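You operate a simulated robot arm through the tools that you are given. There is no shell and no other tool.

You are at the controls of a simulated two-armed robot. One attempt, no reset.

Task
On the ledge, fold the grey cloth in half, so that its two long edges meet.

The check looks at the end state, three seconds after you hand in, the way a careful person would. Anything else that was tipped, shoved, dropped, spilled or broken makes it a failure. Flat cloth is picked up by pressing the open fingertips on it (5 to 10 N) and closing them slowly along it; thin cloth reads only 2 to 8 mm in the jaws.

Robot
Two 7-joint arms with two-finger parallel grippers on one trunk, on a base that drives. Base frame: it is fixed to the floor where the robot stands at the start and does not move with it; the origin is under the middle of the robot, x ahead of it, y to its left, z up. Readings come in m, degrees, newtons and seconds.
The left shoulder is at the start at [0.05, 0.165, 1.08], the right one opposite. With the tool pointing down near the work surface each hand reaches from about 0.22 to 0.7 m from the robot's upright axis, wherever it stands, measured 20 degrees to its own side. Places, roughly: ledge [0.6, 0.2, 0.8]. Payload 3.91 kg a hand.
The TCP of each hand is the grasp point between the finger pads, 0.03 m short of the fingertips. In the tool frame z runs along the fingers and y along their closing line. Largest opening 0.11 m; finger width 0.02, thickness 0.01; the body of the gripper, 0.048 by 0.112 m, starts 0.055 m behind the TCP.
Orientation is that of the tool frame in the base frame, as a unit quaternion [x, y, z, w]. With the fingers straight down and closing along the base's y, the tool's x points along the base's -x, its y along +y and its z along -z.

Tools
- The arms move only by the tool apply_moves. It takes "left_increments", "right_increments" or both (then of equal length, played together; a hand with none holds still); each is a list of rows, each a list of 7 numbers: the finger opening in m, from 0 to 0.11, then the shift along the tool's x, y, z in m, then the turn, a rotation vector about the tool's x, y, z in rad. In form: [[grip, tx, ty, tz, wx, wy, wz], ...]. A call has 1 to 20 rows; each row shifts and turns the commanded pose from where the row before left it, along the tool's axes as they then stand. Each row takes 0.2 s and may step no farther than 0.05 m and 8.6 degrees from the row before; otherwise, or with a gripper value out of range, the whole call is refused. Where a pose cannot be reached the arm comes as near as it can. A force on the tool above 40 N (or 10 N above the force at the start of the call, whichever is more), or a blocked arm, ends the call early, and 0.2 s more pass. Each finger travels about 0.045 m/s and halts on what it meets, pressing with about 39 N; the grip force reading is that of the motor and also rises with nothing between the fingers. The clock runs only during rows and for 0.2 s after the last one: add rows that do not move to give the fingers time. It gives the time, the measured TCP pose, the force on the tool (base axes), the opening and the grip force at its end, in the units of the frame above (readings bear some noise), with the torque about the TCP (base axes, N m) and any sound that the robot's microphone picked up, and new pictures: "pictures" is both (left out), scene, wrist or none (wrist: the cameras of the hands that moved).
- Cameras (640 x 400 px; columns grow to the right, rows downward): "scene" is now at [0.1151, 0.0125, 1.2451]; the picture's right is [0.15, -0.99, 0.00], its down [-0.60, -0.09, -0.79] and it looks along [0.78, 0.12, -0.61] (base axes); focal length 281 px, centre (320, 200). "left" rides on the left gripper at [0.072, -0.017, -0.103] in its tool frame; the picture's right is [0.23, 0.97, 0.00], its down [-0.76, 0.18, -0.62] and it looks along [-0.61, 0.14, 0.78] (tool axes); focal length 222 px, centre (320, 200). "right" rides on the right gripper at [0.072, 0.017, -0.103] in its tool frame; the picture's right is [-0.23, 0.97, 0.00], its down [-0.76, -0.18, -0.62] and it looks along [-0.61, -0.14, 0.78] (tool axes); focal length 222 px, centre (320, 200). There is no depth. A picture from a camera that has moved, and an enlarged one, comes with that camera's place and axes in the base frame and with its lens.
- lift_body(by): slides the trunk up (or, below 0, down) by that many m; the arms and the scene camera ride with it, the base frame stays. It gives what a move gives, with no picture.
- base_move(legs): drives the robot by 1 to 6 legs, each [ahead, left, turn to the left] in m, m and degrees, along the robot's own axes; the way and the turn of a leg run together, so that a leg with both is an arc; at most 1.5 m and 180 degrees a leg. The arms and the cameras ride along, it lands a little off, and it stops where it bumps. It gives what a move gives, and a new picture of the scene camera.
- head_to(pan, tilt): turns the head with the scene camera to pan (to the left, within 80 degrees either way) and tilt (down, from -29 to 69), counted from straight ahead of the robot. It gives what a move gives, and a new picture of the scene camera.
- enlarge(camera, box): a new picture of the part [left, top, right, bottom] of that camera's present view, enlarged. It takes no simulated time.
- hand_in(): hands the job in; it is judged then, once.

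Nothing tells you exact positions but the pictures and the camera data. Unless the task says otherwise, let go and move clear before handing in.

The tools are called as a command line: name --argument value ..., lists and objects as JSON in quotes. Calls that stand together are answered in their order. apply_moves: Moves the arms, as the interface text tells. Its arguments: {"type":"object","properties":{"left_increments":{"type":"array"},"right_increments":{"type":"array"},"pictures":{"type":"string","enum":["both","scene","wrist","none"]}},"required":[]} The other tools are called the same way: lift_body (by) slides the trunk up or down; base_move (legs) drives the base; head_to (pan, tilt) turns the head that bears the scene camera; enlarge (camera, box) takes an enlarged picture of a part of a camera's view; hand_in () hands the job in.

At the start:

```text
time_s: 0.0
left_ee_pos: [0.3126, 0.164, 1.0071]
left_orientation: [-0.002, 1.0, -0.001, 0.001]
left_wrist_force: [0.0, -1.0, 0.0]
left_wrist_torque: [0.02, -0.01, -0.01]
left_gripper_width: 0.1099
left_gripper_force: 0.1
right_ee_pos: [0.4117, -0.066, 0.9718]
right_orientation: [-0.001, 1.0, 0.0, 0.0]
right_wrist_force: [0.0, 0.4, -0.2]
right_wrist_torque: [0.0, -0.01, -0.01]
right_gripper_width: 0.1099
right_gripper_force: 0.1
trunk travel left (down, up): [-0.3, 0.203]
robot x, y, heading: [-0.0022, 0.004, 0.2]
head pan, tilt: [8.5, 37.6]
```

scene: 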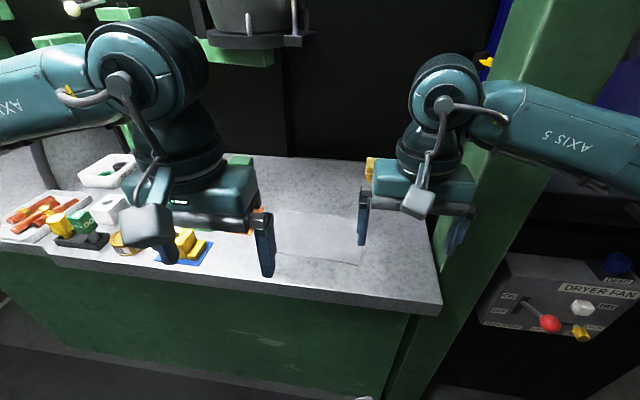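
right: 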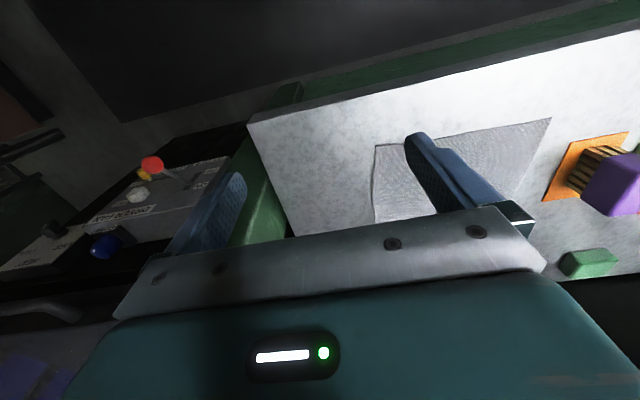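
left: 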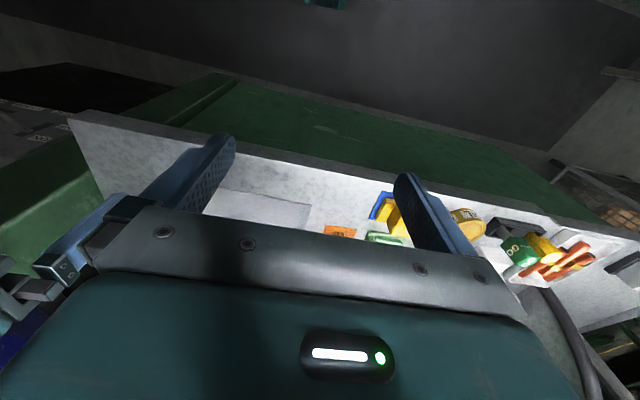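

I see a pale grey cloth on the ledge between the two hands, with small objects to its left. First I'll take closer looks to locate its corners.

enlarge --camera "scene" --box '[220, 180, 460, 330]'

enlarge --camera "right" --box '[320, 80, 640, 280]'

enlarge --camera "left" --box '[160, 140, 480, 340]'

```text
2.67 times, centred on (340, 255) of scene
camera zoom: at [0.1151, 0.0125, 1.2451], right [0.15, -0.99, 0.0], down [-0.6, -0.09, -0.79], along [0.78, 0.12, -0.61], focal length 750 px, centre (267, 53)
```

zoom: 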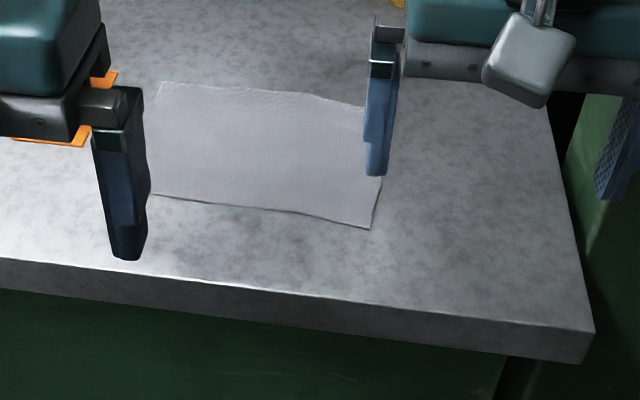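

```text
2.00 times, centred on (480, 180) of right
camera zoom: at [0.3388, -0.0484, 1.0745], right [0.23, 0.97, 0.0], down [0.76, -0.18, 0.62], along [0.61, -0.14, -0.78], focal length 444 px, centre (0, 240)
```

zoom: 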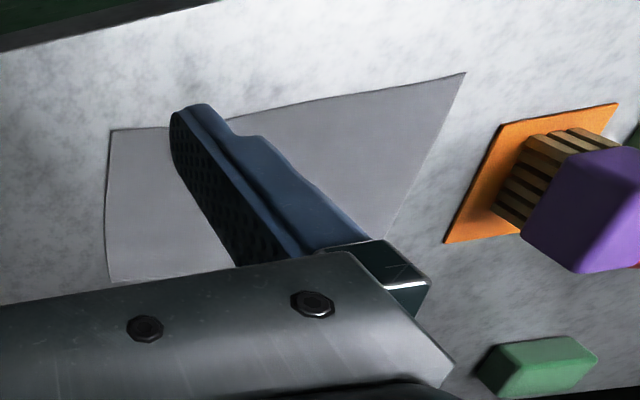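

```text
2.00 times, centred on (320, 240) of left
camera zoom: at [0.2406, 0.1468, 1.1101], right [-0.23, 0.97, 0.0], down [0.76, 0.18, 0.62], along [0.61, 0.14, -0.78], focal length 444 px, centre (320, 120)
```

zoom: 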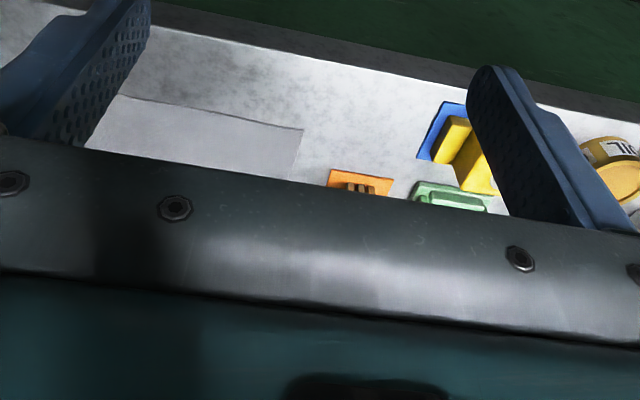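

The cloth appears to have its near edge at x≈0.49, its far edge at x≈0.63, and to run from y≈-0.01 to 0.20, so its long edges run along y. I'll spread the hands outward and turn them so that the fingers close along x, which also clears the view.

apply_moves --left_increments '[[0.11, 0, 0.035, -0.01, 0, 0, 0], [0.11, 0, 0.035, -0.01, 0, 0, 0], [0.11, 0, 0.035, -0.01, 0, 0, 0], [0.11, 0, 0.035, -0.01, 0, 0, 0], [0.11, 0, 0, 0, 0, 0, 0.1428], [0.11, 0, 0, 0, 0, 0, 0.1428], [0.11, 0, 0, 0, 0, 0, 0.1428], [0.11, 0, 0, 0, 0, 0, 0.1428], [0.11, 0, 0, 0, 0, 0, 0.1428], [0.11, 0, 0, 0, 0, 0, 0.1428], [0.11, 0, 0, 0, 0, 0, 0.1428], [0.11, 0, 0, 0, 0, 0, 0.1428], [0.11, 0, 0, 0, 0, 0, 0.1428], [0.11, 0, 0, 0, 0, 0, 0.1428], [0.11, 0, 0, 0, 0, 0, 0.1428]]' --right_increments '[[0.11, 0, -0.035, -0.01, 0, 0, 0], [0.11, 0, -0.035, -0.01, 0, 0, 0], [0.11, 0, -0.035, -0.01, 0, 0, 0], [0.11, 0, -0.035, -0.01, 0, 0, 0], [0.11, 0, 0, 0, 0, 0, -0.1428], [0.11, 0, 0, 0, 0, 0, -0.1428], [0.11, 0, 0, 0, 0, 0, -0.1428], [0.11, 0, 0, 0, 0, 0, -0.1428], [0.11, 0, 0, 0, 0, 0, -0.1428], [0.11, 0, 0, 0, 0, 0, -0.1428], [0.11, 0, 0, 0, 0, 0, -0.1428], [0.11, 0, 0, 0, 0, 0, -0.1428], [0.11, 0, 0, 0, 0, 0, -0.1428], [0.11, 0, 0, 0, 0, 0, -0.1428], [0.11, 0, 0, 0, 0, 0, -0.1428]]'

```text
time_s: 3.2
left_ee_pos: [0.245, 0.1905, 1.0385]
left_orientation: [0.706, 0.708, 0.0, 0.001]
left_wrist_force: [-0.2, -1.2, 0.3]
left_wrist_torque: [0.0, -0.01, -0.02]
left_gripper_width: 0.1098
left_gripper_force: 0.2
left hand out of reach, approached as far as the arm can: row 11, 12, 13, 14, 15
right_ee_pos: [0.4102, -0.2053, 1.0109]
right_orientation: [-0.477, 0.879, 0.001, -0.001]
right_wrist_force: [-0.3, -0.1, -0.1]
right_wrist_torque: [0.0, -0.02, 0.03]
right_gripper_width: 0.11
right_gripper_force: 0.1
right hand out of reach, approached as far as the arm can: row 12, 13, 14, 15
trunk travel left (down, up): [-0.3, 0.203]
robot x, y, heading: [-0.0002, 0.0024, 0.2]
head pan, tilt: [8.5, 37.6]
camera scene: at [0.1151, 0.0123, 1.2451], right [0.15, -0.99, 0.0], down [-0.6, -0.09, -0.79], along [0.78, 0.12, -0.61], focal length 281 px, centre (320, 200)
camera right: at [0.3574, -0.2571, 1.1142], right [-0.69, 0.72, 0.0], down [0.56, 0.54, 0.62], along [0.45, 0.43, -0.78], focal length 222 px, centre (320, 200)
camera left: at [0.2259, 0.2634, 1.1426], right [0.97, 0.23, 0.0], down [0.18, -0.76, 0.62], along [0.14, -0.61, -0.78], focal length 222 px, centre (320, 200)
```

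scene: 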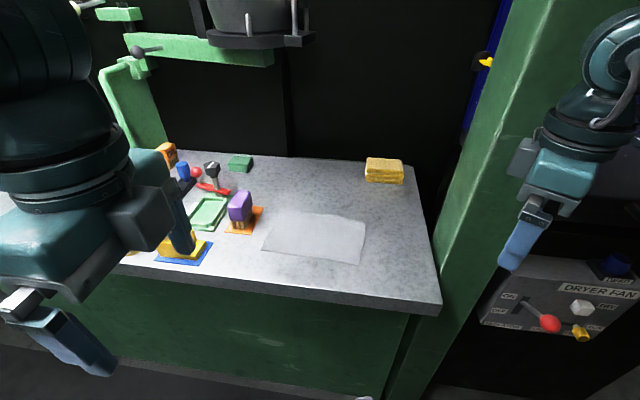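
right: 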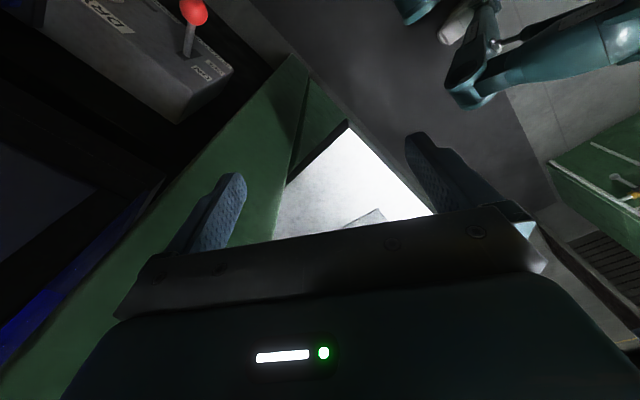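
left: 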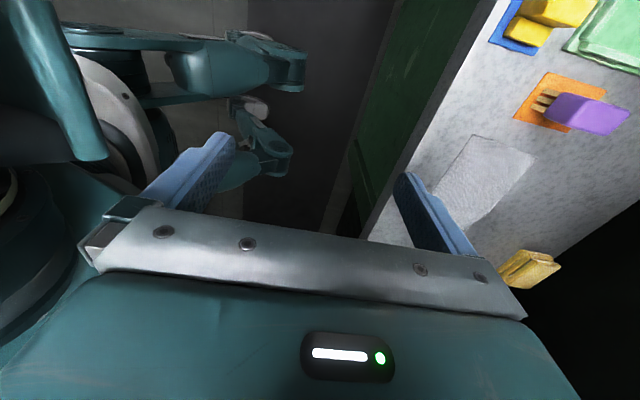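

The cloth is now in clear view, so I'll enlarge to measure its corners.

enlarge --camera "scene" --box '[220, 180, 400, 292]'

enlarge --camera "left" --box '[360, 0, 640, 300]'

```text
3.56 times, centred on (310, 236) of scene
camera zoom: at [0.1151, 0.0123, 1.2451], right [0.15, -0.99, 0.0], down [-0.6, -0.09, -0.79], along [0.78, 0.12, -0.61], focal length 1000 px, centre (356, 72)
```

zoom: 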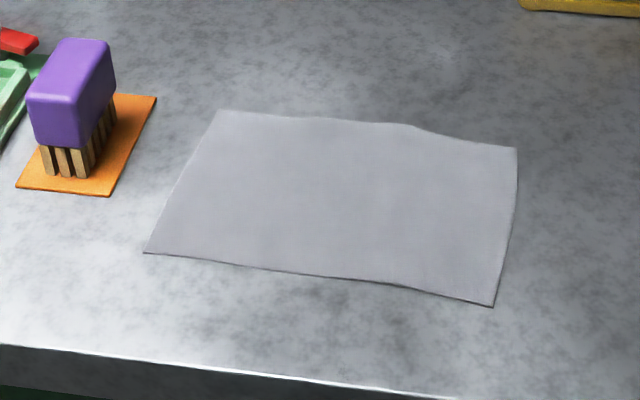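

```text
1.33 times, centred on (500, 150) of left
camera zoom: at [0.2259, 0.2634, 1.1426], right [0.97, 0.23, 0.0], down [0.18, -0.76, 0.62], along [0.14, -0.61, -0.78], focal length 296 px, centre (80, 267)
```

zoom: 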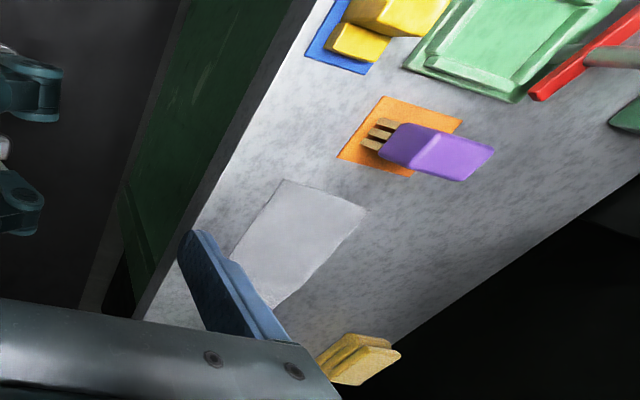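

I measured the corners as near-left (0.494, 0.197), near-right (0.486, -0.009), far-left (0.629, 0.188) and far-right (0.621, -0.018). I plan to pinch the far edge with both hands and bring it over to the near edge. First I'll check reach by sending the left hand forward.

apply_moves --left_increments '[[0.11, 0, 0.04, 0, 0, 0, 0], [0.11, 0, 0.04, 0, 0, 0, 0], [0.11, 0, 0.04, 0, 0, 0, 0], [0.11, 0, 0.04, 0, 0, 0, 0], [0.11, 0, 0.04, 0, 0, 0, 0], [0.11, 0, 0.0, 0, 0, 0, 0]]' --right_increments '[[0.11, 0, 0, 0, 0, 0, 0], [0.11, 0, 0, 0, 0, 0, 0], [0.11, 0, 0, 0, 0, 0, 0], [0.11, 0, 0, 0, 0, 0, 0], [0.11, 0, 0, 0, 0, 0, 0], [0.11, 0, 0, 0, 0, 0, 0]]' --pictures "scene"

```text
time_s: 4.6
left_ee_pos: [0.3107, 0.1042, 1.0323]
left_orientation: [0.705, 0.709, 0.0, 0.002]
left_wrist_force: [0.3, -0.2, 0.1]
left_wrist_torque: [0.01, 0.02, 0.01]
left_gripper_width: 0.1101
left_gripper_force: 0.1
left hand out of reach, approached as far as the arm can: row 1, 2, 3, 4, 5
right_ee_pos: [0.4116, -0.2057, 1.0114]
right_orientation: [-0.477, 0.879, 0.0, 0.0]
right_wrist_force: [-0.6, 1.0, 0.6]
right_wrist_torque: [0.0, 0.01, -0.01]
right_gripper_width: 0.1099
right_gripper_force: 0.1
trunk travel left (down, up): [-0.3, 0.203]
robot x, y, heading: [-0.0021, 0.0002, 0.1]
head pan, tilt: [8.5, 37.6]
camera scene: at [0.115, 0.0127, 1.2451], right [0.15, -0.99, 0.0], down [-0.6, -0.09, -0.79], along [0.78, 0.12, -0.61], focal length 281 px, centre (320, 200)
```

scene: 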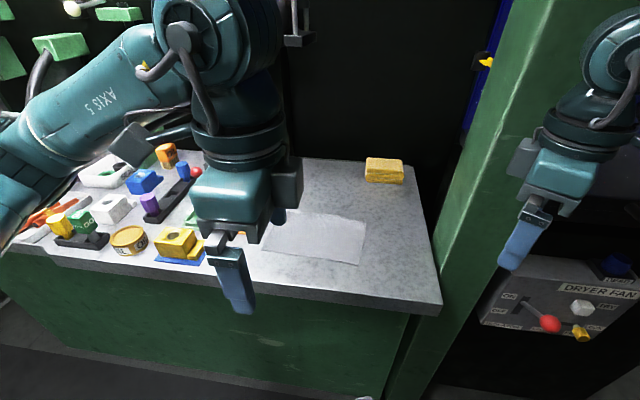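

At that distance the left hand's 90° turn sits at a joint limit. I'll back off to 45°, move it over the far-left corner, and see how far it can turn there.

apply_moves --left_increments '[[0.11, 0, 0, 0, 0, 0, -0.131], [0.11, 0, 0, 0, 0, 0, -0.131], [0.11, 0, 0, 0, 0, 0, -0.131], [0.11, 0, 0, 0, 0, 0, -0.131], [0.11, 0, 0, 0, 0, 0, -0.131], [0.11, 0, 0, 0, 0, 0, -0.131], [0.11, -0.0188, 0.0323, 0, 0, 0, 0], [0.11, -0.0188, 0.0323, 0, 0, 0, 0], [0.11, -0.0188, 0.0323, 0, 0, 0, 0], [0.11, -0.0188, 0.0323, 0, 0, 0, 0], [0.11, -0.0188, 0.0323, 0, 0, 0, 0], [0.11, -0.0188, 0.0323, 0, 0, 0, 0], [0.11, -0.0188, 0.0323, 0, 0, 0, 0], [0.11, -0.0188, 0.0323, 0, 0, 0, 0]]' --pictures "none"

apply_moves --right_increments '[[0.11, -0.0167, -0.0033, 0, 0, 0, 0], [0.11, -0.0167, -0.0033, 0, 0, 0, 0], [0.11, -0.0167, -0.0033, 0, 0, 0, 0], [0.11, -0.0167, -0.0033, 0, 0, 0, 0], [0.11, -0.0167, -0.0033, 0, 0, 0, 0], [0.11, -0.0167, -0.0033, 0, 0, 0, 0]]' --pictures "none"

```text
time_s: 7.6
left_ee_pos: [0.5095, 0.1559, 1.0332]
left_orientation: [0.381, 0.925, 0.0, 0.0]
left_wrist_force: [-0.3, -0.7, -0.3]
left_wrist_torque: [0.0, 0.01, -0.02]
left_gripper_width: 0.1101
left_gripper_force: 0.0
left hand out of reach, approached as far as the arm can: row 12, 13, 14
right_ee_pos: [0.4107, -0.2051, 1.0109]
right_orientation: [-0.478, 0.879, 0.0, 0.0]
right_wrist_force: [-0.6, 0.3, -0.1]
right_wrist_torque: [0.02, 0.01, -0.01]
right_gripper_width: 0.1098
right_gripper_force: 0.0
trunk travel left (down, up): [-0.3, 0.203]
robot x, y, heading: [-0.0023, 0.0011, 0.3]
head pan, tilt: [8.5, 37.6]
```

```text
time_s: 9.1
left_ee_pos: [0.5073, 0.1516, 1.0341]
left_orientation: [0.382, 0.924, 0.0, 0.001]
left_wrist_force: [0.5, 0.8, 0.2]
left_wrist_torque: [0.01, 0.03, 0.0]
left_gripper_width: 0.1101
left_gripper_force: 0.1
right_ee_pos: [0.4456, -0.16, 1.0133]
right_orientation: [-0.47, 0.883, 0.0, -0.004]
right_wrist_force: [-21.3, -5.8, 1.2]
right_wrist_torque: [0.32, -1.52, -0.95]
right_gripper_width: 0.1026
right_gripper_force: 0.1
right hand out of reach, approached as far as the arm can: row 3, 4, 6
trunk travel left (down, up): [-0.3, 0.203]
robot x, y, heading: [0.0021, -0.0046, -0.4]
head pan, tilt: [8.5, 37.6]
stopped in row 6 (right hand): the force on the tool passed its limit at 40 N (the readings are from after the stop); the commanded pose is now the measured one
```

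The right hand pushed against something, probably the green post. I'll stop and look.

head_to --pan 0 --tilt 40

enlarge --camera "right" --box '[0, 0, 640, 400]'

```text
time_s: 9.8
left_ee_pos: [0.5057, 0.153, 1.035]
left_orientation: [0.382, 0.924, 0.002, 0.002]
left_wrist_force: [0.0, -0.5, -0.6]
left_wrist_torque: [0.03, 0.04, -0.03]
left_gripper_width: 0.1101
left_gripper_force: 0.2
right_ee_pos: [0.447, -0.1597, 1.013]
right_orientation: [-0.47, 0.883, 0.001, -0.003]
right_wrist_force: [-28.4, -10.4, 2.0]
right_wrist_torque: [0.6, -1.79, -1.41]
right_gripper_width: 0.1016
right_gripper_force: 0.2
trunk travel left (down, up): [-0.3, 0.203]
robot x, y, heading: [0.0038, -0.0023, -0.1]
head pan, tilt: [0.0, 40.0]
camera scene: at [0.1104, -0.002, 1.2419], right [0.0, -1.0, 0.0], down [-0.64, 0.0, -0.77], along [0.77, 0.0, -0.64], focal length 281 px, centre (320, 200)
```

scene: 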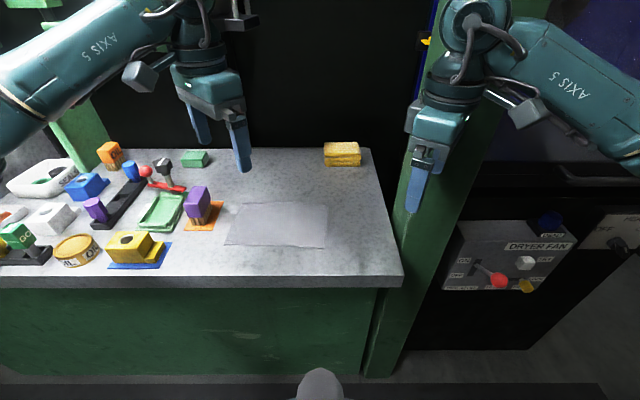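

```text
1.00 times, centred on (320, 200) of right (not enlarged: the box is as wide or as high as the picture)
camera zoom: at [0.3931, -0.2101, 1.1155], right [-0.68, 0.73, 0.0], down [0.58, 0.53, 0.62], along [0.45, 0.42, -0.78], focal length 222 px, centre (320, 200)
```

zoom: 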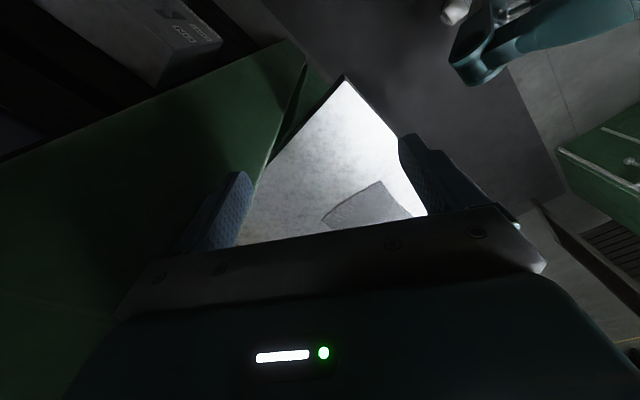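

The right finger is pressing on the green post, which starts at about x=0.47 with its inner face near y=-0.15. I'll back the hand off towards the robot, then bring it inward.

apply_moves --right_increments '[[0.11, 0.0168, 0.0249, 0, 0, 0, 0], [0.11, 0.0168, 0.0249, 0, 0, 0, 0], [0.11, 0.0084, 0.0125, 0, 0, 0, 0], [0.11, -0.0265, 0.0179, 0, 0, 0, 0], [0.11, -0.0265, 0.0179, 0, 0, 0, 0], [0.11, -0.0265, 0.0179, 0, 0, 0, 0], [0.11, -0.0265, 0.0179, 0, 0, 0, 0], [0.11, -0.0265, 0.0179, 0, 0, 0, 0], [0.11, 0, 0, 0, 0, 0, 0]]'

```text
time_s: 11.8
left_ee_pos: [0.51, 0.1545, 1.0331]
left_orientation: [0.382, 0.924, 0.0, 0.0]
left_wrist_force: [0.7, 1.0, -0.9]
left_wrist_torque: [-0.02, 0.02, 0.01]
left_gripper_width: 0.1098
left_gripper_force: 0.0
right_ee_pos: [0.3725, 0.0013, 1.0134]
right_orientation: [-0.471, 0.882, 0.001, -0.004]
right_wrist_force: [-0.4, 0.5, 0.4]
right_wrist_torque: [-0.02, 0.01, -0.01]
right_gripper_width: 0.1099
right_gripper_force: 0.0
trunk travel left (down, up): [-0.3, 0.203]
robot x, y, heading: [0.0004, 0.0002, -0.2]
head pan, tilt: [0.0, 40.0]
camera scene: at [0.1139, -0.0008, 1.2415], right [0.0, -1.0, 0.0], down [-0.64, 0.0, -0.77], along [0.77, 0.0, -0.64], focal length 281 px, centre (320, 200)
camera right: at [0.3194, -0.0492, 1.1164], right [-0.68, 0.73, 0.0], down [0.58, 0.53, 0.62], along [0.45, 0.42, -0.79], focal length 222 px, centre (320, 200)
```

scene: 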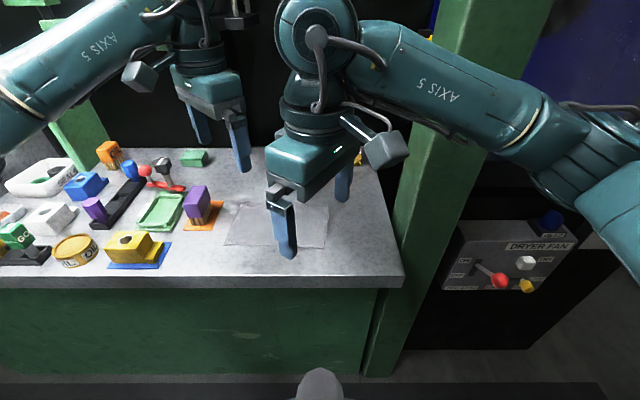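
right: 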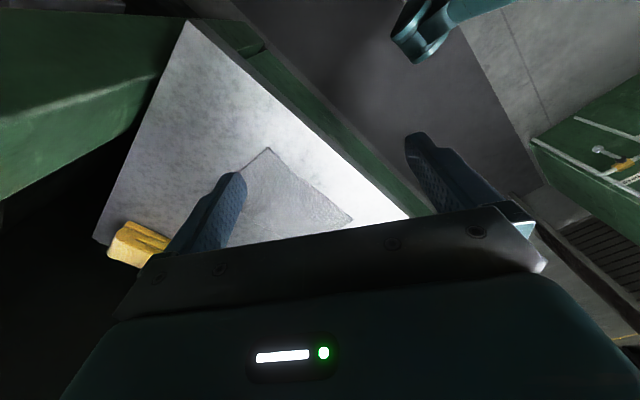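

Reach is short when the hands are high, so I'll lower both to about z=0.93, go forward over the far edge, and finish turning there.

apply_moves --left_increments '[[0.11, 0, 0, 0.025, 0, 0, 0], [0.11, 0, 0, 0.025, 0, 0, 0], [0.11, 0, 0, 0.025, 0, 0, 0], [0.11, 0, 0, 0.025, 0, 0, 0], [0.11, -0.0124, 0.0195, 0, 0, 0, 0], [0.11, -0.0124, 0.0195, 0, 0, 0, 0], [0.11, -0.0124, 0.0195, 0, 0, 0, 0], [0.11, -0.0124, 0.0195, 0, 0, 0, 0], [0.11, 0, 0, 0, 0, 0, 0], [0.11, 0, 0, 0, 0, 0, 0], [0.11, 0, 0, 0, 0, 0, 0], [0.11, 0, 0, 0, 0, 0, 0]]' --right_increments '[[0.11, 0, 0, 0.02, 0, 0, 0], [0.11, 0, 0, 0.02, 0, 0, 0], [0.11, 0, 0, 0.02, 0, 0, 0], [0.11, 0, 0, 0.02, 0, 0, 0], [0.11, -0.0148, -0.0244, 0, 0, 0, 0], [0.11, -0.0148, -0.0244, 0, 0, 0, 0], [0.11, -0.0148, -0.0244, 0, 0, 0, 0], [0.11, -0.0148, -0.0244, 0, 0, 0, 0], [0.11, -0.0148, -0.0244, 0, 0, 0, 0], [0.11, -0.0148, -0.0244, 0, 0, 0, 0], [0.11, -0.0148, -0.0244, 0, 0, 0, 0], [0.11, -0.0148, -0.0244, 0, 0, 0, 0]]' --pictures "scene"

```text
time_s: 14.4
left_ee_pos: [0.5185, 0.1568, 0.9319]
left_orientation: [0.381, 0.924, 0.0, 0.0]
left_wrist_force: [-0.2, -0.1, 0.7]
left_wrist_torque: [-0.03, -0.01, -0.04]
left_gripper_width: 0.1103
left_gripper_force: 0.0
left hand out of reach, approached as far as the arm can: row 5, 6, 7, 8
right_ee_pos: [0.507, -0.0037, 0.9303]
right_orientation: [-0.47, 0.883, 0.002, -0.004]
right_wrist_force: [-0.7, 0.8, -0.7]
right_wrist_torque: [0.02, -0.02, -0.02]
right_gripper_width: 0.11
right_gripper_force: 0.1
right hand out of reach, approached as far as the arm can: row 9, 10, 11, 12
trunk travel left (down, up): [-0.3, 0.203]
robot x, y, heading: [-0.0001, 0.0022, -0.2]
head pan, tilt: [0.0, 40.0]
camera scene: at [0.1139, -0.0007, 1.2415], right [0.0, -1.0, 0.0], down [-0.64, 0.0, -0.77], along [0.77, 0.0, -0.64], focal length 281 px, centre (320, 200)
```

scene: 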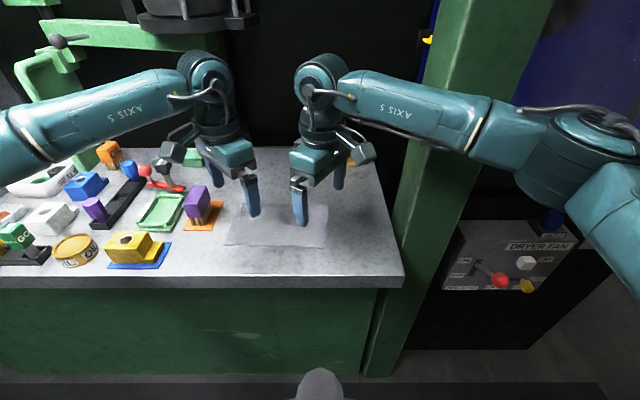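

Both hands top out at x≈0.51 from here, so I need to drive closer. I'll look down first to see how much room the base has.

head_to --pan 0 --tilt 69

```text
time_s: 15.3
left_ee_pos: [0.5189, 0.1559, 0.9325]
left_orientation: [0.382, 0.924, -0.001, 0.0]
left_wrist_force: [-0.2, 0.2, 0.3]
left_wrist_torque: [0.01, 0.01, 0.0]
left_gripper_width: 0.11
left_gripper_force: 0.1
right_ee_pos: [0.5055, -0.0045, 0.9299]
right_orientation: [-0.47, 0.883, 0.001, -0.004]
right_wrist_force: [-0.2, -0.5, 0.2]
right_wrist_torque: [-0.04, -0.02, 0.05]
right_gripper_width: 0.11
right_gripper_force: 0.0
trunk travel left (down, up): [-0.3, 0.203]
robot x, y, heading: [-0.0039, -0.0008, -0.3]
head pan, tilt: [0.0, 68.8]
camera scene: at [0.0849, -0.0007, 1.2054], right [0.0, -1.0, 0.0], down [-0.93, 0.0, -0.36], along [0.36, 0.0, -0.93], focal length 281 px, centre (320, 200)
```

scene: 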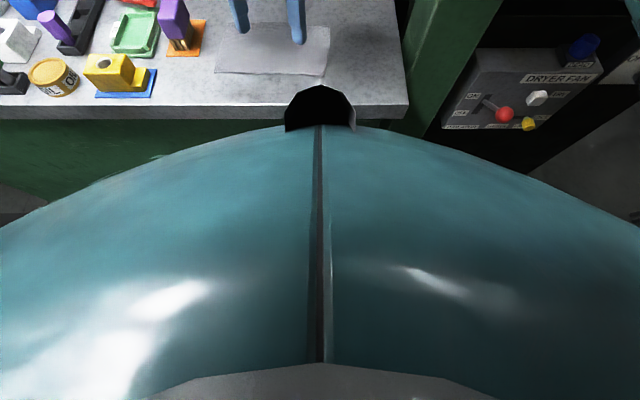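

The large shell in view is the robot's own chest, so the base should have some room ahead. I'll creep forward in a small step.

head_to --pan 8 --tilt 40

base_move --legs '[[0.05, 0, 0]]'

```text
time_s: 16.2
left_ee_pos: [0.5192, 0.1546, 0.9319]
left_orientation: [0.382, 0.924, -0.001, 0.001]
left_wrist_force: [-0.3, 0.6, 0.7]
left_wrist_torque: [0.02, -0.02, 0.03]
left_gripper_width: 0.11
left_gripper_force: 0.1
right_ee_pos: [0.5076, -0.0042, 0.9301]
right_orientation: [-0.47, 0.883, 0.001, -0.003]
right_wrist_force: [-0.3, 0.4, -0.3]
right_wrist_torque: [0.0, 0.01, 0.0]
right_gripper_width: 0.1102
right_gripper_force: 0.1
trunk travel left (down, up): [-0.3, 0.203]
robot x, y, heading: [-0.003, -0.0039, -0.3]
head pan, tilt: [8.0, 40.0]
camera scene: at [0.1131, 0.0111, 1.2414], right [0.14, -0.99, 0.0], down [-0.64, -0.09, -0.77], along [0.76, 0.11, -0.64], focal length 281 px, centre (320, 200)
```

scene: 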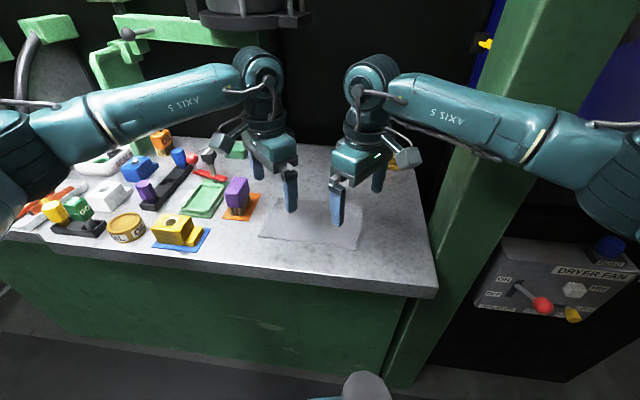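

```text
time_s: 17.1
left_ee_pos: [0.5678, 0.156, 0.934]
left_orientation: [0.381, 0.925, 0.0, 0.002]
left_wrist_force: [0.2, -0.2, 0.6]
left_wrist_torque: [0.01, -0.02, 0.0]
left_gripper_width: 0.1098
left_gripper_force: 0.1
right_ee_pos: [0.5558, -0.0037, 0.9313]
right_orientation: [-0.472, 0.882, 0.0, -0.004]
right_wrist_force: [0.1, -0.7, -0.3]
right_wrist_torque: [0.0, -0.01, -0.01]
right_gripper_width: 0.11
right_gripper_force: 0.1
trunk travel left (down, up): [-0.3, 0.203]
robot x, y, heading: [0.0517, -0.0034, -0.0]
head pan, tilt: [8.0, 40.0]
camera scene: at [0.1598, 0.0117, 1.2417], right [0.14, -0.99, 0.0], down [-0.63, -0.09, -0.77], along [0.76, 0.1, -0.64], focal length 281 px, centre (320, 200)
```

scene: 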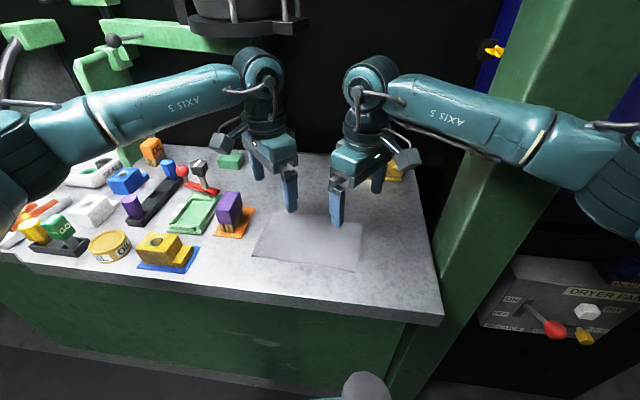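

The forward step was clean. Because of the post and to centre the robot on the cloth, I'll raise the hands a little and shift the base left and slightly ahead.

apply_moves --left_increments '[[0.11, 0, 0, -0.03, 0, 0, 0], [0.11, 0, 0, -0.03, 0, 0, 0], [0.11, 0, 0, 0, 0, 0, 0]]' --right_increments '[[0.11, 0, 0, -0.03, 0, 0, 0], [0.11, 0, 0, -0.03, 0, 0, 0], [0.11, 0, 0, 0, 0, 0, 0]]' --pictures "none"

base_move --legs '[[0, 0.09, 0], [0.03, 0, 0]]'

```text
time_s: 17.9
left_ee_pos: [0.5666, 0.1609, 0.9636]
left_orientation: [0.379, 0.926, -0.002, 0.002]
left_wrist_force: [0.0, 0.3, 0.1]
left_wrist_torque: [-0.04, 0.0, 0.01]
left_gripper_width: 0.11
left_gripper_force: 0.1
left hand out of reach, approached as far as the arm can: row 1, 2
right_ee_pos: [0.5465, -0.0152, 0.9772]
right_orientation: [-0.475, 0.88, -0.002, -0.004]
right_wrist_force: [0.8, 0.2, 0.1]
right_wrist_torque: [-0.03, 0.01, 0.0]
right_gripper_width: 0.1101
right_gripper_force: 0.1
right hand out of reach, approached as far as the arm can: row 1, 2
trunk travel left (down, up): [-0.3, 0.203]
robot x, y, heading: [0.0472, -0.0012, -0.1]
head pan, tilt: [8.0, 40.0]
```

```text
time_s: 19.8
left_ee_pos: [0.5992, 0.2467, 0.9614]
left_orientation: [0.379, 0.925, -0.001, 0.0]
left_wrist_force: [0.1, -0.4, 0.4]
left_wrist_torque: [-0.02, 0.01, 0.01]
left_gripper_width: 0.1099
left_gripper_force: 0.1
right_ee_pos: [0.5804, 0.0678, 0.9757]
right_orientation: [-0.472, 0.882, 0.001, -0.004]
right_wrist_force: [0.1, 0.1, 0.3]
right_wrist_torque: [0.0, 0.0, 0.03]
right_gripper_width: 0.1098
right_gripper_force: 0.1
trunk travel left (down, up): [-0.3, 0.203]
robot x, y, heading: [0.0784, 0.0858, 0.1]
head pan, tilt: [8.0, 40.0]
camera scene: at [0.1936, 0.1, 1.2414], right [0.14, -0.99, 0.0], down [-0.64, -0.09, -0.77], along [0.76, 0.11, -0.64], focal length 281 px, centre (320, 200)
```

scene: 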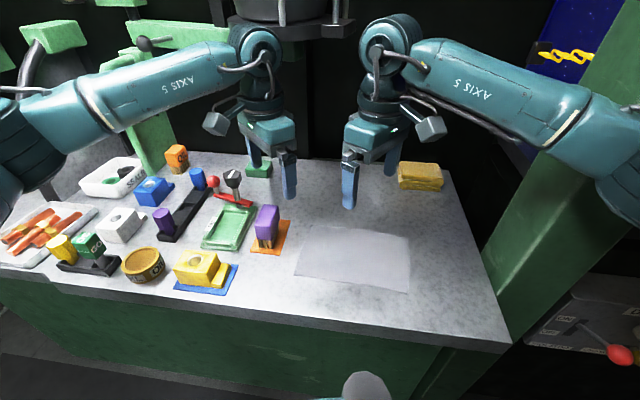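

The base is now well centred. I'll bring the hands over the far corners at z≈0.93 and try completing the turns.

apply_moves --left_increments '[[0.11, -0.0187, -0.0143, 0, 0, 0, 0], [0.11, -0.0187, -0.0143, 0, 0, 0, 0], [0.11, -0.0187, -0.0143, 0, 0, 0, 0], [0.11, 0, 0, 0.018, 0, 0, 0], [0.11, 0, 0, 0.018, 0, 0, 0], [0.11, 0, 0, 0, 0, 0, 0.131], [0.11, 0, 0, 0, 0, 0, 0.131], [0.11, 0, 0, 0, 0, 0, 0.131], [0.11, 0, 0, 0, 0, 0, 0.131], [0.11, 0, 0, 0, 0, 0, 0.131], [0.11, 0, 0, 0, 0, 0, 0.131], [0.11, 0, 0, 0, 0, 0, 0]]' --right_increments '[[0.11, 0.0138, -0.0213, 0, 0, 0, 0], [0.11, 0.0138, -0.0213, 0, 0, 0, 0], [0.11, 0.0138, -0.0213, 0, 0, 0, 0], [0.11, 0, 0, 0.024, 0, 0, 0], [0.11, 0, 0, 0.024, 0, 0, 0], [0.11, 0, 0, 0, 0, 0, -0.098], [0.11, 0, 0, 0, 0, 0, -0.098], [0.11, 0, 0, 0, 0, 0, -0.098], [0.11, 0, 0, 0, 0, 0, -0.098], [0.11, 0, 0, 0, 0, 0, -0.098], [0.11, 0, 0, 0, 0, 0, -0.098], [0.11, 0, 0, 0, 0, 0, 0]]'

```text
time_s: 22.4
left_ee_pos: [0.608, 0.1758, 0.9277]
left_orientation: [0.409, 0.912, 0.0, 0.001]
left_wrist_force: [0.2, -0.1, 0.1]
left_wrist_torque: [0.02, 0.0, 0.02]
left_gripper_width: 0.11
left_gripper_force: 0.0
left hand out of reach, approached as far as the arm can: row 6, 7, 8, 9, 10, 11
right_ee_pos: [0.5786, 0.0661, 0.927]
right_orientation: [-0.472, 0.882, 0.002, -0.005]
right_wrist_force: [-0.7, 0.8, -0.7]
right_wrist_torque: [0.0, -0.01, 0.0]
right_gripper_width: 0.11
right_gripper_force: 0.0
right hand out of reach, approached as far as the arm can: row 1, 2, 3, 6, 7, 8, 9, 10, 11
trunk travel left (down, up): [-0.3, 0.203]
robot x, y, heading: [0.0757, 0.0886, 0.1]
head pan, tilt: [8.0, 40.0]
camera scene: at [0.1928, 0.1, 1.2415], right [0.14, -0.99, 0.0], down [-0.64, -0.09, -0.77], along [0.76, 0.11, -0.64], focal length 281 px, centre (320, 200)
camera right: at [0.5255, 0.0161, 1.0316], right [-0.68, 0.73, 0.0], down [0.58, 0.54, 0.62], along [0.45, 0.43, -0.79], focal length 222 px, centre (320, 200)
camera left: at [0.5478, 0.2195, 1.0309], right [0.58, 0.82, 0.0], down [0.64, -0.45, 0.62], along [0.51, -0.36, -0.78], focal length 222 px, centre (320, 200)
```

scene: 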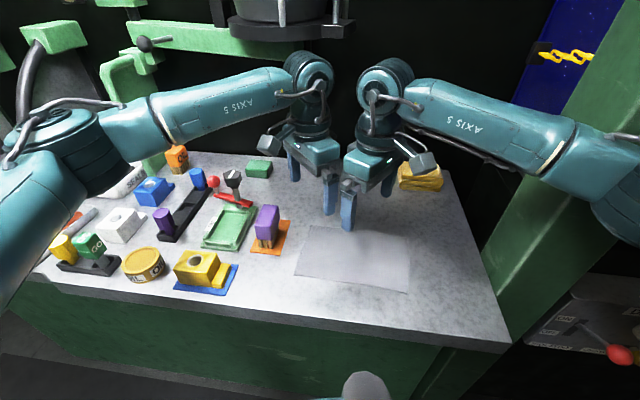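
right: 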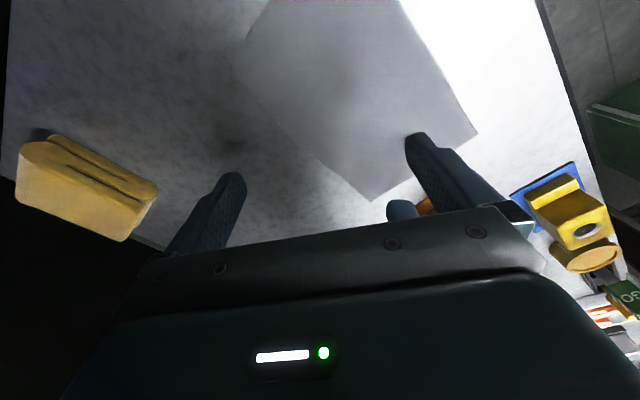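
left: 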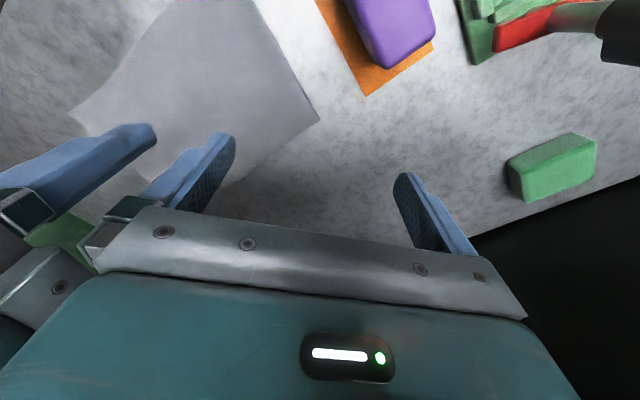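

The hands can't reach a full 90° turn, but their present turn of about 45–55° closes along the corner diagonals, which suits pinching the two far corners. I'll move the right hand over to the far-right corner.

apply_moves --right_increments '[[0.11, 0, 0, 0, 0, 0, 0.1], [0.11, 0, 0, 0, 0, 0, 0.1], [0.11, 0.0094, -0.024, 0, 0, 0, 0], [0.11, 0.0094, -0.024, 0, 0, 0, 0], [0.11, 0.0094, -0.024, 0, 0, 0, 0], [0.11, 0, 0, 0, 0, 0, 0]]'

```text
time_s: 24.0
left_ee_pos: [0.6029, 0.1881, 0.9313]
left_orientation: [0.406, 0.914, -0.004, 0.006]
left_wrist_force: [-0.6, 1.1, -0.5]
left_wrist_torque: [-0.06, 0.01, -0.02]
left_gripper_width: 0.11
left_gripper_force: 0.0
right_ee_pos: [0.595, 0.0342, 0.9301]
right_orientation: [-0.415, 0.91, -0.005, -0.008]
right_wrist_force: [-0.4, -0.5, -0.2]
right_wrist_torque: [0.03, 0.05, 0.01]
right_gripper_width: 0.1101
right_gripper_force: 0.0
trunk travel left (down, up): [-0.3, 0.203]
robot x, y, heading: [0.0777, 0.0936, 0.6]
head pan, tilt: [8.0, 40.0]
stopped in row 6 (right hand): the arm was blocked; the commanded pose is now the measured one
camera scene: at [0.1861, 0.1134, 1.2435], right [0.15, -0.99, 0.01], down [-0.63, -0.1, -0.77], along [0.76, 0.1, -0.64], focal length 281 px, centre (320, 200)
camera right: at [0.5351, -0.0081, 1.0339], right [-0.59, 0.81, -0.01], down [0.64, 0.47, 0.61], along [0.5, 0.35, -0.79], focal length 222 px, centre (320, 200)
```

scene: 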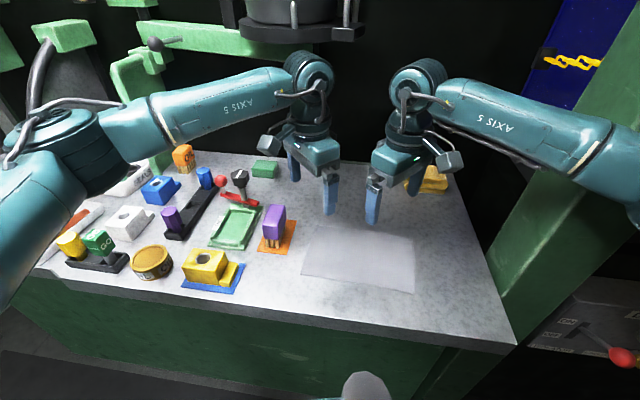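
right: 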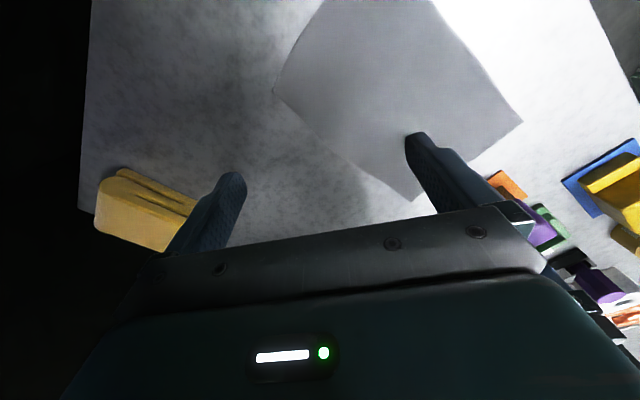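

The right forearm is touching the green post. I'll retract both hands and reposition: robot farther left and turned to the right, so the right elbow stays in front of the post.

apply_moves --left_increments '[[0.11, 0.0201, -0.0223, -0.025, 0, 0, 0], [0.11, 0.0201, -0.0223, -0.025, 0, 0, 0], [0.11, 0.0201, -0.0223, -0.025, 0, 0, 0], [0.11, 0.0201, -0.0223, -0.025, 0, 0, 0], [0.11, 0, 0, 0, 0, 0, 0]]' --right_increments '[[0.11, 0.0197, 0.0227, -0.02, 0, 0, 0], [0.11, 0.0197, 0.0227, -0.02, 0, 0, 0], [0.11, 0.0197, 0.0227, -0.02, 0, 0, 0], [0.11, 0.0197, 0.0227, -0.02, 0, 0, 0], [0.11, 0, 0, 0, 0, 0, 0]]' --pictures "scene"

```text
time_s: 25.2
left_ee_pos: [0.4888, 0.1786, 1.0284]
left_orientation: [0.407, 0.914, 0.0, 0.0]
left_wrist_force: [0.4, -0.5, 0.3]
left_wrist_torque: [0.0, -0.01, 0.01]
left_gripper_width: 0.11
left_gripper_force: 0.1
right_ee_pos: [0.482, 0.0192, 1.0061]
right_orientation: [-0.406, 0.914, 0.0, -0.009]
right_wrist_force: [0.2, -0.9, -0.1]
right_wrist_torque: [-0.03, 0.04, -0.03]
right_gripper_width: 0.1101
right_gripper_force: 0.2
trunk travel left (down, up): [-0.3, 0.203]
robot x, y, heading: [0.0789, 0.0916, 0.2]
head pan, tilt: [8.0, 40.0]
camera scene: at [0.1923, 0.1019, 1.2415], right [0.14, -0.99, 0.0], down [-0.64, -0.09, -0.77], along [0.76, 0.11, -0.64], focal length 281 px, centre (320, 200)
```

scene: 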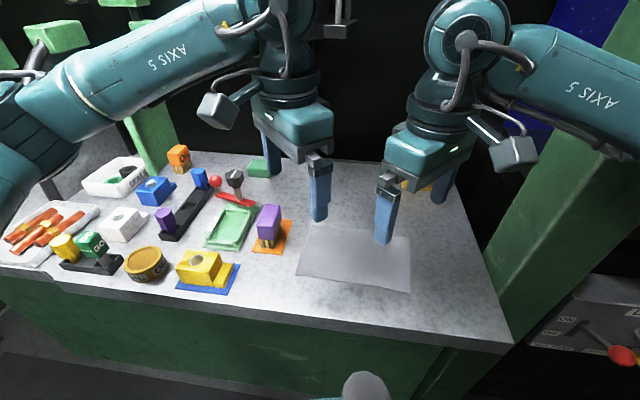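

Hands are clear at z≈1.0. I'll shift the base left 0.17 m (slightly back) and then turn 20° right.

base_move --legs '[[-0.02, 0.17, 0], [0, 0, -20]]'

```text
time_s: 28.4
left_ee_pos: [0.4727, 0.2057, 1.0274]
left_orientation: [0.557, 0.831, -0.001, 0.001]
left_wrist_force: [-0.4, -0.3, -0.4]
left_wrist_torque: [0.03, -0.01, 0.02]
left_gripper_width: 0.1098
left_gripper_force: 0.2
right_ee_pos: [0.4129, 0.0584, 1.0054]
right_orientation: [-0.243, 0.97, 0.003, -0.008]
right_wrist_force: [0.3, 0.7, 0.1]
right_wrist_torque: [0.02, 0.03, 0.01]
right_gripper_width: 0.1102
right_gripper_force: 0.0
trunk travel left (down, up): [-0.3, 0.203]
robot x, y, heading: [0.0591, 0.2582, -19.4]
head pan, tilt: [8.0, 40.0]
camera scene: at [0.1688, 0.2324, 1.2415], right [-0.2, -0.98, 0.0], down [-0.63, 0.13, -0.77], along [0.75, -0.15, -0.64], focal length 281 px, centre (320, 200)
```

scene: 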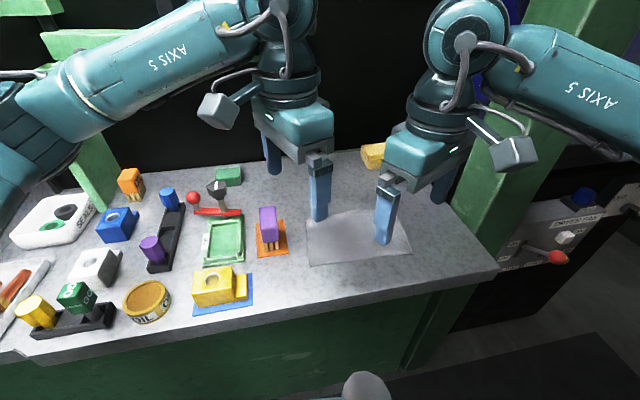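

Good position. The left hand now closes at about 22° from x, which is close to ideal. I'll try turning the right hand the other way, inward to +68°, so both hands close nearly along x.

apply_moves --right_increments '[[0.11, -0.0015, -0.029, 0, 0, 0, 0], [0.11, -0.0015, -0.029, 0, 0, 0, 0], [0.11, 0, 0, 0, 0, 0, 0.1397], [0.11, 0, 0, 0, 0, 0, 0.1397], [0.11, 0, 0, 0, 0, 0, 0.1397], [0.11, 0, 0, 0, 0, 0, 0.1397], [0.11, 0, 0, 0, 0, 0, 0.1397], [0.11, 0, 0, 0, 0, 0, 0.1397], [0.11, 0, 0, 0, 0, 0, 0.1397], [0.11, 0, 0, 0, 0, 0, 0.1397], [0.11, 0, 0, 0, 0, 0, 0.1397], [0.11, 0, 0, 0, 0, 0, 0.1397], [0.11, 0, 0, 0, 0, 0, 0.1397], [0.11, 0, 0, 0, 0, 0, 0.1397]]'

```text
time_s: 31.4
left_ee_pos: [0.473, 0.2051, 1.0278]
left_orientation: [0.557, 0.83, -0.001, 0.0]
left_wrist_force: [0.5, 0.0, 0.5]
left_wrist_torque: [0.02, 0.01, 0.02]
left_gripper_width: 0.1099
left_gripper_force: 0.0
right_ee_pos: [0.4436, 0.0074, 1.0054]
right_orientation: [0.559, 0.829, -0.005, -0.008]
right_wrist_force: [-0.1, -0.4, -0.8]
right_wrist_torque: [-0.02, -0.01, 0.0]
right_gripper_width: 0.11
right_gripper_force: 0.1
trunk travel left (down, up): [-0.3, 0.203]
robot x, y, heading: [0.0583, 0.2602, -19.6]
head pan, tilt: [8.0, 40.0]
camera scene: at [0.1688, 0.2326, 1.2415], right [-0.2, -0.98, 0.0], down [-0.63, 0.13, -0.77], along [0.75, -0.15, -0.64], focal length 281 px, centre (320, 200)
camera right: at [0.4345, 0.0809, 1.1086], right [0.99, 0.15, -0.02], down [0.13, -0.77, 0.62], along [0.08, -0.61, -0.78], focal length 222 px, centre (320, 200)
```

scene: 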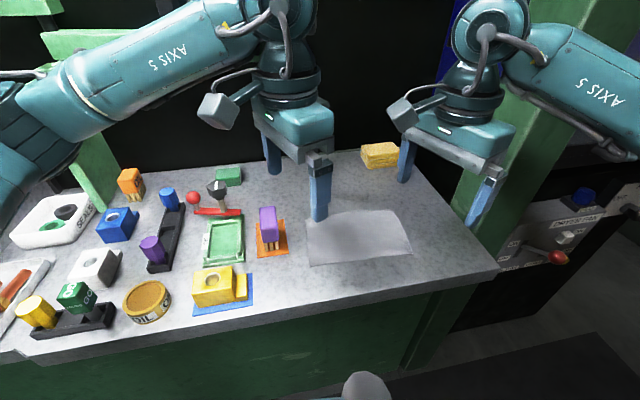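
right: 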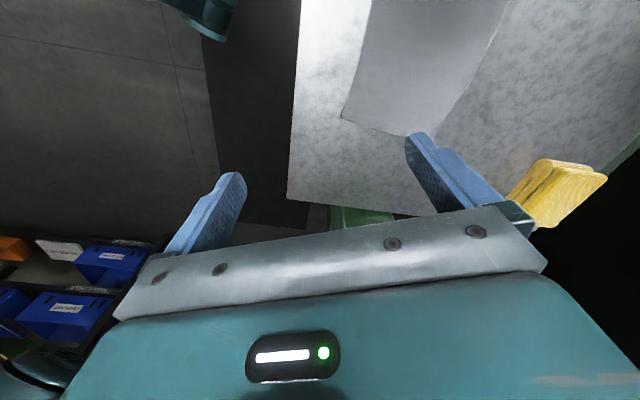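

The right hand turned to +68° with no trouble. Now I'll move both hands over the far edge at z≈0.93 and turn the closing lines a bit further toward x.

apply_moves --left_increments '[[0.11, -0.0169, 0.0238, 0.0196, 0, 0, 0], [0.11, -0.0169, 0.0238, 0.0196, 0, 0, 0], [0.11, -0.0169, 0.0238, 0.0196, 0, 0, 0], [0.11, -0.0169, 0.0238, 0.0196, 0, 0, 0], [0.11, -0.0169, 0.0238, 0.0196, 0, 0, 0], [0.11, 0, 0, 0, 0, 0, 0.07], [0.11, 0, 0, 0, 0, 0, 0.07], [0.11, 0, 0, 0, 0, 0, 0], [0.11, 0, 0, 0, 0, 0, 0]]' --right_increments '[[0.11, -0.0133, 0.0293, 0.015, 0, 0, 0], [0.11, -0.0133, 0.0293, 0.015, 0, 0, 0], [0.11, -0.0133, 0.0293, 0.015, 0, 0, 0], [0.11, -0.0133, 0.0293, 0.015, 0, 0, 0], [0.11, -0.0133, 0.0293, 0.015, 0, 0, 0], [0.11, 0, 0, 0, 0, 0, 0.128], [0.11, 0, 0, 0, 0, 0, 0.128], [0.11, 0, 0, 0, 0, 0, 0.128], [0.11, 0, 0, 0, 0, 0, 0]]'

```text
time_s: 33.4
left_ee_pos: [0.5791, 0.1811, 0.957]
left_orientation: [0.557, 0.83, -0.001, 0.0]
left_wrist_force: [-0.3, -0.2, -0.9]
left_wrist_torque: [0.05, 0.01, 0.0]
left_gripper_width: 0.11
left_gripper_force: 0.1
left hand out of reach, approached as far as the arm can: row 4, 5, 6, 7
right_ee_pos: [0.6032, 0.0022, 0.9287]
right_orientation: [0.706, 0.708, -0.005, -0.006]
right_wrist_force: [-0.4, 0.2, 0.1]
right_wrist_torque: [-0.01, -0.02, -0.01]
right_gripper_width: 0.11
right_gripper_force: 0.0
trunk travel left (down, up): [-0.3, 0.203]
robot x, y, heading: [0.058, 0.2599, -19.6]
head pan, tilt: [8.0, 40.0]
camera scene: at [0.1688, 0.2325, 1.2415], right [-0.2, -0.98, 0.0], down [-0.63, 0.13, -0.77], along [0.75, -0.15, -0.64], focal length 281 px, centre (320, 200)
camera right: at [0.6214, 0.0733, 1.0308], right [0.97, -0.23, -0.02], down [-0.17, -0.76, 0.62], along [-0.15, -0.61, -0.78], focal length 222 px, centre (320, 200)
camera left: at [0.5361, 0.2437, 1.0605], right [0.82, 0.58, 0.0], down [0.45, -0.64, 0.62], along [0.36, -0.51, -0.78], focal length 222 px, centre (320, 200)
```

scene: 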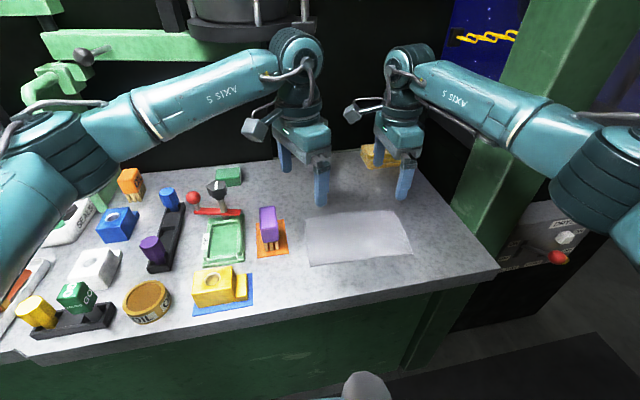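
right: 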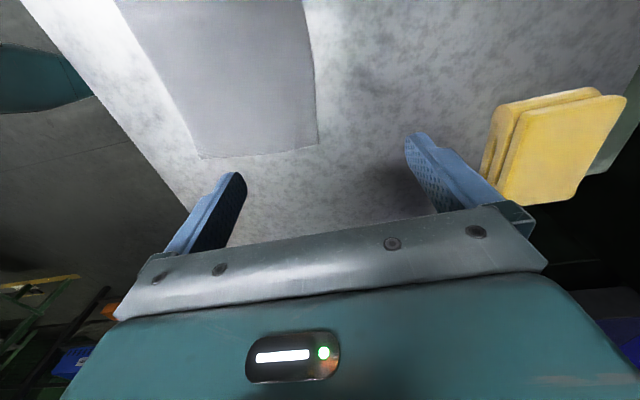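
left: 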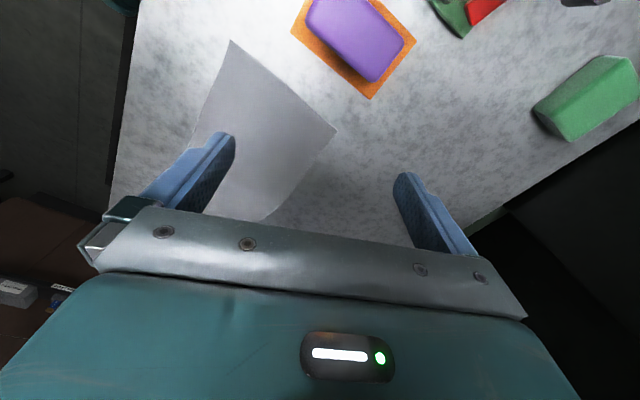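

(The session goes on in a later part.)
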